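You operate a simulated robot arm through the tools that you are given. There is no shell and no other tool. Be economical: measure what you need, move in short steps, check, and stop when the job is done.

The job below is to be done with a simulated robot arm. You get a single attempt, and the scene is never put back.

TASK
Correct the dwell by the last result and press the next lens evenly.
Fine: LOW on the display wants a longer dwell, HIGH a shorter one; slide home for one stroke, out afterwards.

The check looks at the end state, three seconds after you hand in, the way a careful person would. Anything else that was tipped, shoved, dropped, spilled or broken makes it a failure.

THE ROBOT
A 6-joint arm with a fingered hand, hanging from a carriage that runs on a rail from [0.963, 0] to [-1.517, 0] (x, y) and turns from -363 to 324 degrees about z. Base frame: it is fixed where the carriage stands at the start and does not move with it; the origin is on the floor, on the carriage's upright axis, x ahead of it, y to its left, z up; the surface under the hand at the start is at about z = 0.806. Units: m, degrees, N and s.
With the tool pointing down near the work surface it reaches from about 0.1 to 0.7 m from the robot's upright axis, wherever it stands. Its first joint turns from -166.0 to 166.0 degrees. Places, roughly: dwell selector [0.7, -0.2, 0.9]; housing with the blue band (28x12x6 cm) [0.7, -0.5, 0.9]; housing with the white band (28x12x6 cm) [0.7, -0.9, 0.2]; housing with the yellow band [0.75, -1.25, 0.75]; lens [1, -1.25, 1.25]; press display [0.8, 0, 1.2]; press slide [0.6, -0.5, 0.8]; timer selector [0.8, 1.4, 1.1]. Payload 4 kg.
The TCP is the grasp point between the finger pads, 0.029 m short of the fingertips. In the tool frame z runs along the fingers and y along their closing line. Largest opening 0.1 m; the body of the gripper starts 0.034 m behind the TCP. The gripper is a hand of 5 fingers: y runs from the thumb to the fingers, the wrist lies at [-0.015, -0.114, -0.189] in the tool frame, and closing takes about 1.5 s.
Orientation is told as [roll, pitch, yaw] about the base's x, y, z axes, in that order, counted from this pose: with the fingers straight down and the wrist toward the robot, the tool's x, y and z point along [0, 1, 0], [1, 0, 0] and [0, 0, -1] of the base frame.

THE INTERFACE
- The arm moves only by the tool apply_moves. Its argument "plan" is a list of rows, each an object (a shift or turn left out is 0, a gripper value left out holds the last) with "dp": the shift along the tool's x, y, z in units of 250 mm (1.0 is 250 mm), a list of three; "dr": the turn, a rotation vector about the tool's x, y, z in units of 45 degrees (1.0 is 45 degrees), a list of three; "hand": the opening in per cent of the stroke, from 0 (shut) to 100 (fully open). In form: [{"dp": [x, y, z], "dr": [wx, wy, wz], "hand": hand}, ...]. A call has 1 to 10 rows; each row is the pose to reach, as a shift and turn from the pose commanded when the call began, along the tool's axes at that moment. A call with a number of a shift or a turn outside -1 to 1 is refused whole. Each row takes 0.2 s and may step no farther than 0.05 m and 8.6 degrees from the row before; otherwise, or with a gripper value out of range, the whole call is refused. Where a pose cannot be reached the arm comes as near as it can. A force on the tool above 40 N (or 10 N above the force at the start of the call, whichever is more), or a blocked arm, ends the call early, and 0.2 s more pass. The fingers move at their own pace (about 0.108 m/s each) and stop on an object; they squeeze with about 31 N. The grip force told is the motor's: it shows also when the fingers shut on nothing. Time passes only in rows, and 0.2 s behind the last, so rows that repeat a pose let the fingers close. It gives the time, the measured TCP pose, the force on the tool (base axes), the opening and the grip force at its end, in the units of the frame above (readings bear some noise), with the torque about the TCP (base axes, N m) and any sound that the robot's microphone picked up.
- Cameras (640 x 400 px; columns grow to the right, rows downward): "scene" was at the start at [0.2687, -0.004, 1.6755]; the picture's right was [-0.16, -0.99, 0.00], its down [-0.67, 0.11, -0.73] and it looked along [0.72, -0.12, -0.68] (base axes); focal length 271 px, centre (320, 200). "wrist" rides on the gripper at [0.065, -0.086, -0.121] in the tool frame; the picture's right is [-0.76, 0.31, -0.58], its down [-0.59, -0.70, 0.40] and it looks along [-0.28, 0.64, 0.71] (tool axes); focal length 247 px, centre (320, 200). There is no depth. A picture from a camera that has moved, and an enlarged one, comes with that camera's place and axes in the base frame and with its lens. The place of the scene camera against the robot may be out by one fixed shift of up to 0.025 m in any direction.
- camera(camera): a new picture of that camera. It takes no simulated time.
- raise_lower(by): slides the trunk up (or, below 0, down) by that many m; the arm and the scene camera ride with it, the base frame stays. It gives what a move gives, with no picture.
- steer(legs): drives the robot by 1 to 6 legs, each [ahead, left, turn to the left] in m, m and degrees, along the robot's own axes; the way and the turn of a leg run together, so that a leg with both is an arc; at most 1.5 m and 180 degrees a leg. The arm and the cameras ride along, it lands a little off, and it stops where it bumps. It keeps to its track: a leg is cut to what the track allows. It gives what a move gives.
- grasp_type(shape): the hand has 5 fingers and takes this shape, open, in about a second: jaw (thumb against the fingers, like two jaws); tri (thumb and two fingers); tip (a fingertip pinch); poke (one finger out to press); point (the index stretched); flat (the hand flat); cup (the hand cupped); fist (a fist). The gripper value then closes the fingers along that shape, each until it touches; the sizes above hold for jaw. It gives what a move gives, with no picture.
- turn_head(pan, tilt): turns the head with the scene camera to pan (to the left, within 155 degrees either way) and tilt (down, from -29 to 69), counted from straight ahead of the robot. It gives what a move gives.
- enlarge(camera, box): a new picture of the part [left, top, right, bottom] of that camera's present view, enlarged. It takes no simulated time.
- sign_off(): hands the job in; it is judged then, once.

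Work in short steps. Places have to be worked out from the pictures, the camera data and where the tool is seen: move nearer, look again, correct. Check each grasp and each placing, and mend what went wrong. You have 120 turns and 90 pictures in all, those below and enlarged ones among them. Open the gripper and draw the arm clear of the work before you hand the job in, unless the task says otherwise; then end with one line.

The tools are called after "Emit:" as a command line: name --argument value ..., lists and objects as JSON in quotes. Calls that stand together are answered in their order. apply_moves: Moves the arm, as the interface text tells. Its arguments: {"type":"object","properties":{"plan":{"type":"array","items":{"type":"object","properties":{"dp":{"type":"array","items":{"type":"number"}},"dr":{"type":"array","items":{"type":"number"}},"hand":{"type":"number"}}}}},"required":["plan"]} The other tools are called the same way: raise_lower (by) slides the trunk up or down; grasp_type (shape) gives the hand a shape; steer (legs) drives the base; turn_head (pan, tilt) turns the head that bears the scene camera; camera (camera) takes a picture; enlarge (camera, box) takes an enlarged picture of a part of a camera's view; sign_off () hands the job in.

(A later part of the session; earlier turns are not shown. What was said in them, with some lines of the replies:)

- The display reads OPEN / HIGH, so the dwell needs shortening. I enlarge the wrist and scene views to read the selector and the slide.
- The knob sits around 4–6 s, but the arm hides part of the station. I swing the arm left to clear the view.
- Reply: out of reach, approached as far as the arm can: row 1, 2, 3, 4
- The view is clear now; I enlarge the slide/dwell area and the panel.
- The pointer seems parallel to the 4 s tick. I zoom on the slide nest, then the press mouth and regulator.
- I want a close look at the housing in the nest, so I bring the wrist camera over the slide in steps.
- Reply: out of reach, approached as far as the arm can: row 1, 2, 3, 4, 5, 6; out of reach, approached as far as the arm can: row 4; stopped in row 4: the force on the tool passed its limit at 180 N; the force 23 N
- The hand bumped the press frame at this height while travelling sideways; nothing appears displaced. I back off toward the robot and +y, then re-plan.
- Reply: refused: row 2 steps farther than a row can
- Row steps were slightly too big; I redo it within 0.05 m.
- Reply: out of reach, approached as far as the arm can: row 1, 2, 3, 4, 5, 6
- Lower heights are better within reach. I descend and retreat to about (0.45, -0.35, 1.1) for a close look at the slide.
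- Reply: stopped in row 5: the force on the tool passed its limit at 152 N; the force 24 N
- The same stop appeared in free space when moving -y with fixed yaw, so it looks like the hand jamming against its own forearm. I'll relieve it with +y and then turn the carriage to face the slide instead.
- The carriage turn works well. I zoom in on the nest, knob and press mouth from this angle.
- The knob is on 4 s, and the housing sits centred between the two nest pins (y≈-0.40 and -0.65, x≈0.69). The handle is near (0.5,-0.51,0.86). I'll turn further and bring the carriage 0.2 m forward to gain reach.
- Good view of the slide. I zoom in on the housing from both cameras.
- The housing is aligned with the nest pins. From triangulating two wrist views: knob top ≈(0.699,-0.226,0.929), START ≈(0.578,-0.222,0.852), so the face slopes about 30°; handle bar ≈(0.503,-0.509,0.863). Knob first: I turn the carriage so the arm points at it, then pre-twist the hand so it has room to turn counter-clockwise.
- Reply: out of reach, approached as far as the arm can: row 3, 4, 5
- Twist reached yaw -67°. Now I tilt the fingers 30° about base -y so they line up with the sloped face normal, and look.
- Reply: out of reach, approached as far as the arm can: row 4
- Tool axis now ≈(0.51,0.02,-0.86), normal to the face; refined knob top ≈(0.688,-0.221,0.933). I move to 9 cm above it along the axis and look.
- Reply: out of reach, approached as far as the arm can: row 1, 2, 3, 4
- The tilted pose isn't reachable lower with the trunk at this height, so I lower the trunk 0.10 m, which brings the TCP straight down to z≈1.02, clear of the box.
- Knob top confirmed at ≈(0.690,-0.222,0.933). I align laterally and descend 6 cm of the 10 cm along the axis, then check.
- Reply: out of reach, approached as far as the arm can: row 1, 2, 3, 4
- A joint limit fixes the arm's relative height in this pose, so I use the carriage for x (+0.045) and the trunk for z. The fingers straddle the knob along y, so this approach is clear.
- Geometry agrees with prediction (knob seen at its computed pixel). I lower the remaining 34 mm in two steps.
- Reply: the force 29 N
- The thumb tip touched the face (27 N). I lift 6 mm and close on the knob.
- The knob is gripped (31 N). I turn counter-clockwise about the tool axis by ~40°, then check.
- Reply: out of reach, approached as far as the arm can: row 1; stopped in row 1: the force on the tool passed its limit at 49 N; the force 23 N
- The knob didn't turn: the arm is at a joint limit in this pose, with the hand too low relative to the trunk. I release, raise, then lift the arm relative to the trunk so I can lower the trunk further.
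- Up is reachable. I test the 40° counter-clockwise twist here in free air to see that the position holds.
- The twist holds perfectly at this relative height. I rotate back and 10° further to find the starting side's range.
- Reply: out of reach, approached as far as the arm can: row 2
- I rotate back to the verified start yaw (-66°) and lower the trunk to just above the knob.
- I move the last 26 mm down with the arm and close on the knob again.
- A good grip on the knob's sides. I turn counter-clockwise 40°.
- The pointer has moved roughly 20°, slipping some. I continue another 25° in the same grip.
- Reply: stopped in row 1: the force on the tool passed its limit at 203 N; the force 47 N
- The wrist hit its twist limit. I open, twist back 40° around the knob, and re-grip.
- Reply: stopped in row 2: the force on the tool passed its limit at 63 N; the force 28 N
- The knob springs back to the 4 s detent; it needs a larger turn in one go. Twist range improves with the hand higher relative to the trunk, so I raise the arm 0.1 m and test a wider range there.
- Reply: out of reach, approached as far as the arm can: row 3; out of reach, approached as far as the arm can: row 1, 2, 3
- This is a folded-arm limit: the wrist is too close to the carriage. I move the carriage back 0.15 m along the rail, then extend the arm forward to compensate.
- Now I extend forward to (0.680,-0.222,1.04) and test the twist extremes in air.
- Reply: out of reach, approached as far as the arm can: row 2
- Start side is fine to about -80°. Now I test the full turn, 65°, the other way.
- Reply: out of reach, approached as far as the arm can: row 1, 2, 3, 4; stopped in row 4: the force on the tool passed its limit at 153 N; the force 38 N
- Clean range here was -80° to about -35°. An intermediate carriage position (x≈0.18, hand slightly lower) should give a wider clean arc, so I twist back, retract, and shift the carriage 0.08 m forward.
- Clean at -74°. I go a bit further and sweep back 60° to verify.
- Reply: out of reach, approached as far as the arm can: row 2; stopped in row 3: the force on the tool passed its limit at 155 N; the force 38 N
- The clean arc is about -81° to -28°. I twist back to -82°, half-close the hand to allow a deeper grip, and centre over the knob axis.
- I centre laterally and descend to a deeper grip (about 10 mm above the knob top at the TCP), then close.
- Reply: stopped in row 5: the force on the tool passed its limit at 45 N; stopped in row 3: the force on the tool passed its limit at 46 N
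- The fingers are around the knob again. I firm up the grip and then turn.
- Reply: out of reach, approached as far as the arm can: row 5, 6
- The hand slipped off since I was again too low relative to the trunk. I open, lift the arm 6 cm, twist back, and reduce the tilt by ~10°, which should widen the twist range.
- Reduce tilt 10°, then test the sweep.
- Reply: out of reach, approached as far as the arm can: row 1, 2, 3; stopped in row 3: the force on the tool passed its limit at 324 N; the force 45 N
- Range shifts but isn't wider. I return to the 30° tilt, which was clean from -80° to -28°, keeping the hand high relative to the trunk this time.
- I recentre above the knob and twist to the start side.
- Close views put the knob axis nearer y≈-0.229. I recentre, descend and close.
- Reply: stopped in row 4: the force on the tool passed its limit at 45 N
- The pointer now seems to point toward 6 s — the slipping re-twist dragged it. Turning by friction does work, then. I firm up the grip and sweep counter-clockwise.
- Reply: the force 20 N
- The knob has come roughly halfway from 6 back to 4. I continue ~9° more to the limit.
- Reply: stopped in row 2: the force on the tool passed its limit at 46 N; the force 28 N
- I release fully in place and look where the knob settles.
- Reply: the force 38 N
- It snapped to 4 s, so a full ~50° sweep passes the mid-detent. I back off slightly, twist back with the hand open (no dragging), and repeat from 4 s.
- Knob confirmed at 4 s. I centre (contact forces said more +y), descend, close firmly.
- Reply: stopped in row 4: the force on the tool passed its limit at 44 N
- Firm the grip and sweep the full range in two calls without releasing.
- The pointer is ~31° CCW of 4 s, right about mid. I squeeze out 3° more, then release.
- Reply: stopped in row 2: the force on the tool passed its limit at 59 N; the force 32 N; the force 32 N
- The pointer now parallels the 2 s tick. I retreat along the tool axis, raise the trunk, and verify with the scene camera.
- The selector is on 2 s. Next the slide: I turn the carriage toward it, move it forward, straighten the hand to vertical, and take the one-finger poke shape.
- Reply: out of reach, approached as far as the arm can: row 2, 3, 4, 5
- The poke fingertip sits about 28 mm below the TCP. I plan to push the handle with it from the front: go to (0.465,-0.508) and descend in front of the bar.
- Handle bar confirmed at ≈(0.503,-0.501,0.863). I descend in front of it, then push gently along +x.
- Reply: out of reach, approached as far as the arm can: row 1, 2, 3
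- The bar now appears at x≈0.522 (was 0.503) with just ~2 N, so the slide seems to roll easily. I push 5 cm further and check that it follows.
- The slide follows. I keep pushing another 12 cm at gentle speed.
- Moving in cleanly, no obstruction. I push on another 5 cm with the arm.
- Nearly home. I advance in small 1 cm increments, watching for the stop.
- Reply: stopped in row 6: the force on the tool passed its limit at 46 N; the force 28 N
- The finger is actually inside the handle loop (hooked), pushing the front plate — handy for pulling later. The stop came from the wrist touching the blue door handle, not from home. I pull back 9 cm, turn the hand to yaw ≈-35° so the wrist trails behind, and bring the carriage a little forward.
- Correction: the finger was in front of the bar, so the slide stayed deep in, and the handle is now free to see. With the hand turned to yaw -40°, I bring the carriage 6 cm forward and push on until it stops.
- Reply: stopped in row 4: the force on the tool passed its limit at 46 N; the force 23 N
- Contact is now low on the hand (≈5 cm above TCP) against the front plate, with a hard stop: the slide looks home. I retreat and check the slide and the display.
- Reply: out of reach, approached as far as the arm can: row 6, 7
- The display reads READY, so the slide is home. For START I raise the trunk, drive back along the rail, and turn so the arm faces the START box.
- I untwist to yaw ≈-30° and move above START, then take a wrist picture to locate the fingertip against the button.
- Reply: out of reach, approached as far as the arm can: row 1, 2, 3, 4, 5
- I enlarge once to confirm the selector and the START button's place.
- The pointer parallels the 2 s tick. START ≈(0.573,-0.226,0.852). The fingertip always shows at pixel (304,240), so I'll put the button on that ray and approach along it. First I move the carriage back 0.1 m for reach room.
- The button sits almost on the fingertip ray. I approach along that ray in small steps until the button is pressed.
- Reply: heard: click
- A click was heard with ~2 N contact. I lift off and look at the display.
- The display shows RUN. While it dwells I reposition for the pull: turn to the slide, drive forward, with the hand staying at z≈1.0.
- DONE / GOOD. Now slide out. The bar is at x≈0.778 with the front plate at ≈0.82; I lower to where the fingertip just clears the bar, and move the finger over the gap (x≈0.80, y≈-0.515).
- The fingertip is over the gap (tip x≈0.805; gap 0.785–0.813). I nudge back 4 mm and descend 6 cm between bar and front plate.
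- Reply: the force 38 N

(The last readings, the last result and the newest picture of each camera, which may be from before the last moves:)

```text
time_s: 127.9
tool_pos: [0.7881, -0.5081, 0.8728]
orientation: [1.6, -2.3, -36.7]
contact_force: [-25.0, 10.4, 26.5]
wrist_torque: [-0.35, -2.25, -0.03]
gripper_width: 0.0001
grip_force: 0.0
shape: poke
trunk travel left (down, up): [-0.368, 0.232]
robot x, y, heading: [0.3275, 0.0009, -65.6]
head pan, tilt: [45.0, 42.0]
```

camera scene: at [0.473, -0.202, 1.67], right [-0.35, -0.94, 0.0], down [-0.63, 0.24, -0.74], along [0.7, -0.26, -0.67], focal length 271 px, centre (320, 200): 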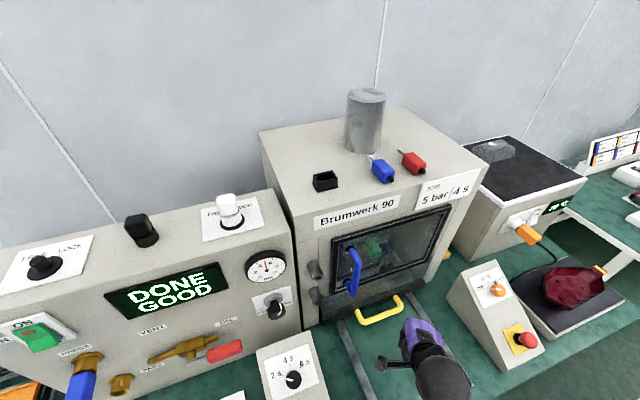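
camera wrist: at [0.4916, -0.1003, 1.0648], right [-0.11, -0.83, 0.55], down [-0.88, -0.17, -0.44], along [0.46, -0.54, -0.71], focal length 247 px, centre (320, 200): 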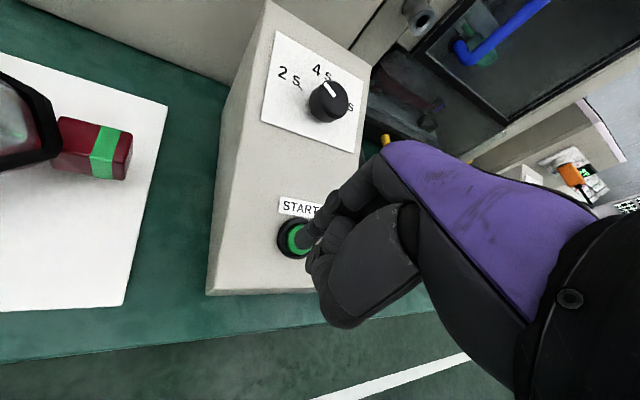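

Knuckles touch the front plate lightly while the finger is deep in the gap. I pull back 4 cm with the arm and watch the force.

Emit:
apply_moves --plan '[{"dp": [-0.024, -0.032, 0]}, {"dp": [-0.048, -0.064, 0]}, {"dp": [-0.072, -0.096, 0]}, {"dp": [-0.096, -0.128, 0]}]'

Emit:
enlarge --camera "wrist" --box '[180, 140, 420, 340]'

```text
time_s: 128.9
tool_pos: [0.7549, -0.5083, 0.8727]
orientation: [1.5, -2.7, -36.5]
contact_force: [-0.1, 13.8, 37.2]
wrist_torque: [-0.38, -1.36, 0.12]
gripper_width: 0.0003
grip_force: 0.1
shape: poke
trunk travel left (down, up): [-0.368, 0.232]
robot x, y, heading: [0.3268, -0.001, -65.3]
head pan, tilt: [45.0, 42.0]
```

```text
2.00 times, centred on (300, 240) of wrist
camera zoom: at [0.7198, -0.4028, 0.9913], right [-0.23, -0.79, 0.57], down [-0.89, -0.06, -0.45], along [0.38, -0.61, -0.69], focal length 494 px, centre (360, 120)
```

zoom: 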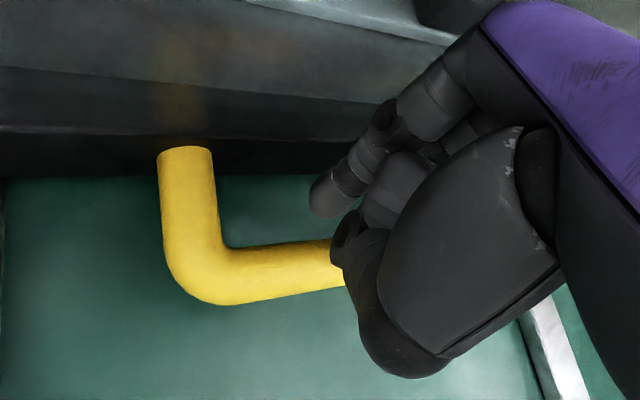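

The bar moved from x≈0.777 to ≈0.739: the slide is hooked and following. I ease 4 mm up to lessen the pressure and pull on by driving the carriage back 0.2 m.

Emit:
apply_moves --plan '[{"dp": [0, 0, -0.016]}, {"dp": [0, 0, -0.016]}]'

Emit:
steer --legs '[[-0.083, -0.182, 0]]'

Emit:
camera --camera "scene"

```text
time_s: 129.5
tool_pos: [0.751, -0.5061, 0.8725]
orientation: [1.6, -2.3, -36.7]
contact_force: [1.1, 4.0, 22.6]
wrist_torque: [-0.22, -0.39, 0.03]
gripper_width: 0.0
grip_force: 0.1
shape: poke
trunk travel left (down, up): [-0.368, 0.232]
robot x, y, heading: [0.3221, -0.0034, -65.4]
head pan, tilt: [45.0, 42.0]
```

```text
time_s: 131.1
tool_pos: [0.5502, -0.5037, 0.8694]
orientation: [1.7, -1.9, -36.4]
contact_force: [-1.5, -4.6, -0.3]
wrist_torque: [0.02, -0.92, 0.01]
gripper_width: 0.0
grip_force: 0.0
shape: poke
trunk travel left (down, up): [-0.368, 0.232]
robot x, y, heading: [0.1236, 0.0017, -65.1]
head pan, tilt: [45.0, 42.0]
```

```text
3 pictures are left
camera scene: at [0.2732, -0.2013, 1.6698], right [-0.35, -0.94, 0.0], down [-0.63, 0.23, -0.74], along [0.7, -0.26, -0.67], focal length 271 px, centre (320, 200)
```

scene: 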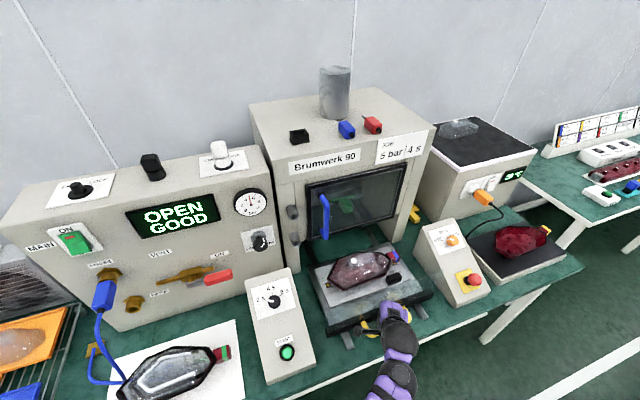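

Display: OPEN / GOOD, and the lens is undisturbed. The slide started ~3 cm further out, so I pull that last bit with the arm.

Emit:
apply_moves --plan '[{"dp": [-0.024, -0.032, 0]}, {"dp": [-0.048, -0.064, 0]}, {"dp": [-0.072, -0.096, 0]}]'

```text
time_s: 131.9
tool_pos: [0.5245, -0.504, 0.8703]
orientation: [1.6, -2.3, -36.3]
contact_force: [4.5, 2.8, 17.8]
wrist_torque: [-0.17, -0.63, 0.13]
gripper_width: 0.0
grip_force: 0.2
shape: poke
trunk travel left (down, up): [-0.368, 0.232]
robot x, y, heading: [0.1214, 0.0016, -65.2]
head pan, tilt: [45.0, 42.0]
```

The slide is at its original out position. I lift the finger straight out with the trunk, then back the arm away.

Emit:
apply_moves --plan '[{"dp": [0.01, 0.013, -0.03]}, {"dp": [0.01, 0.013, -0.1]}]'

Emit:
raise_lower --by 0.2

Emit:
steer --legs '[[-0.083, -0.182, 0]]'

Emit:
grasp_type --shape "jaw"

Emit:
camera --camera "scene"

```text
time_s: 132.5
tool_pos: [0.5214, -0.5017, 0.8911]
orientation: [1.8, -1.8, -36.4]
contact_force: [-1.5, -0.6, 0.0]
wrist_torque: [-0.02, -0.07, -0.05]
gripper_width: 0.0001
grip_force: 0.2
shape: poke
trunk travel left (down, up): [-0.368, 0.232]
robot x, y, heading: [0.1204, 0.0002, -65.3]
head pan, tilt: [45.0, 42.0]
```

```text
time_s: 134.7
tool_pos: [0.5218, -0.5025, 1.092]
orientation: [1.7, -2.0, -36.3]
contact_force: [0.2, 0.2, 0.1]
wrist_torque: [0.0, -0.01, -0.01]
gripper_width: 0.0
grip_force: 0.0
shape: poke
trunk travel left (down, up): [-0.568, 0.032]
robot x, y, heading: [0.1232, 0.0022, -65.0]
head pan, tilt: [45.0, 42.0]
```

```text
time_s: 136.3
tool_pos: [0.3243, -0.5026, 1.0917]
orientation: [1.6, -1.9, -36.2]
contact_force: [-0.9, -0.4, -0.1]
wrist_torque: [0.0, -0.03, 0.03]
gripper_width: 0.0
grip_force: 0.1
shape: poke
trunk travel left (down, up): [-0.568, 0.032]
robot x, y, heading: [-0.0747, -0.0009, -65.0]
head pan, tilt: [45.0, 42.0]
```

```text
time_s: 137.2
tool_pos: [0.3251, -0.5025, 1.0924]
orientation: [1.7, -2.0, -36.3]
contact_force: [0.0, -0.1, 0.2]
wrist_torque: [0.01, -0.01, 0.0]
gripper_width: 0.1
grip_force: 0.0
shape: jaw
trunk travel left (down, up): [-0.568, 0.032]
robot x, y, heading: [-0.0732, -0.0012, -65.1]
head pan, tilt: [45.0, 42.0]
```

```text
2 pictures are left
camera scene: at [0.0756, -0.2009, 1.87], right [-0.34, -0.94, 0.0], down [-0.63, 0.23, -0.74], along [0.7, -0.26, -0.67], focal length 271 px, centre (320, 200)
```

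scene: 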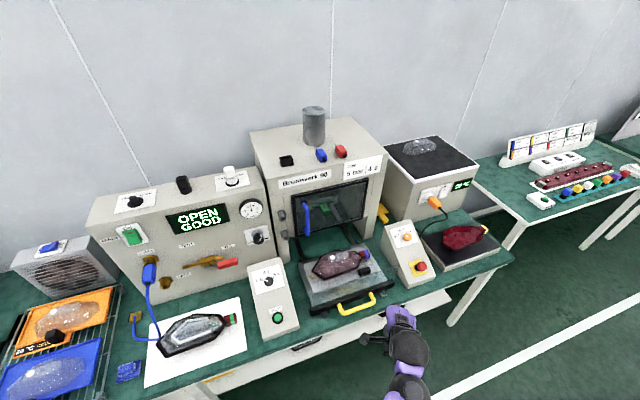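

The display shows OPEN / GOOD, the slide is out with the blue-band housing in its nest, and the hand is open and clear. I hand in.

Emit:
sign_off

```text
The job is handed in.
```

I turned the dwell down from 4 s to 2 s because the last result was HIGH, then pressed the blue-band lens with one stroke. The display read DONE / GOOD, then OPEN / GOOD once the slide was back out. On the way, the hand bumped the press frame and the blue door handle, and the knob briefly jumped to 6 s. In the last picture nothing looked moved, and the hand was open and clear.
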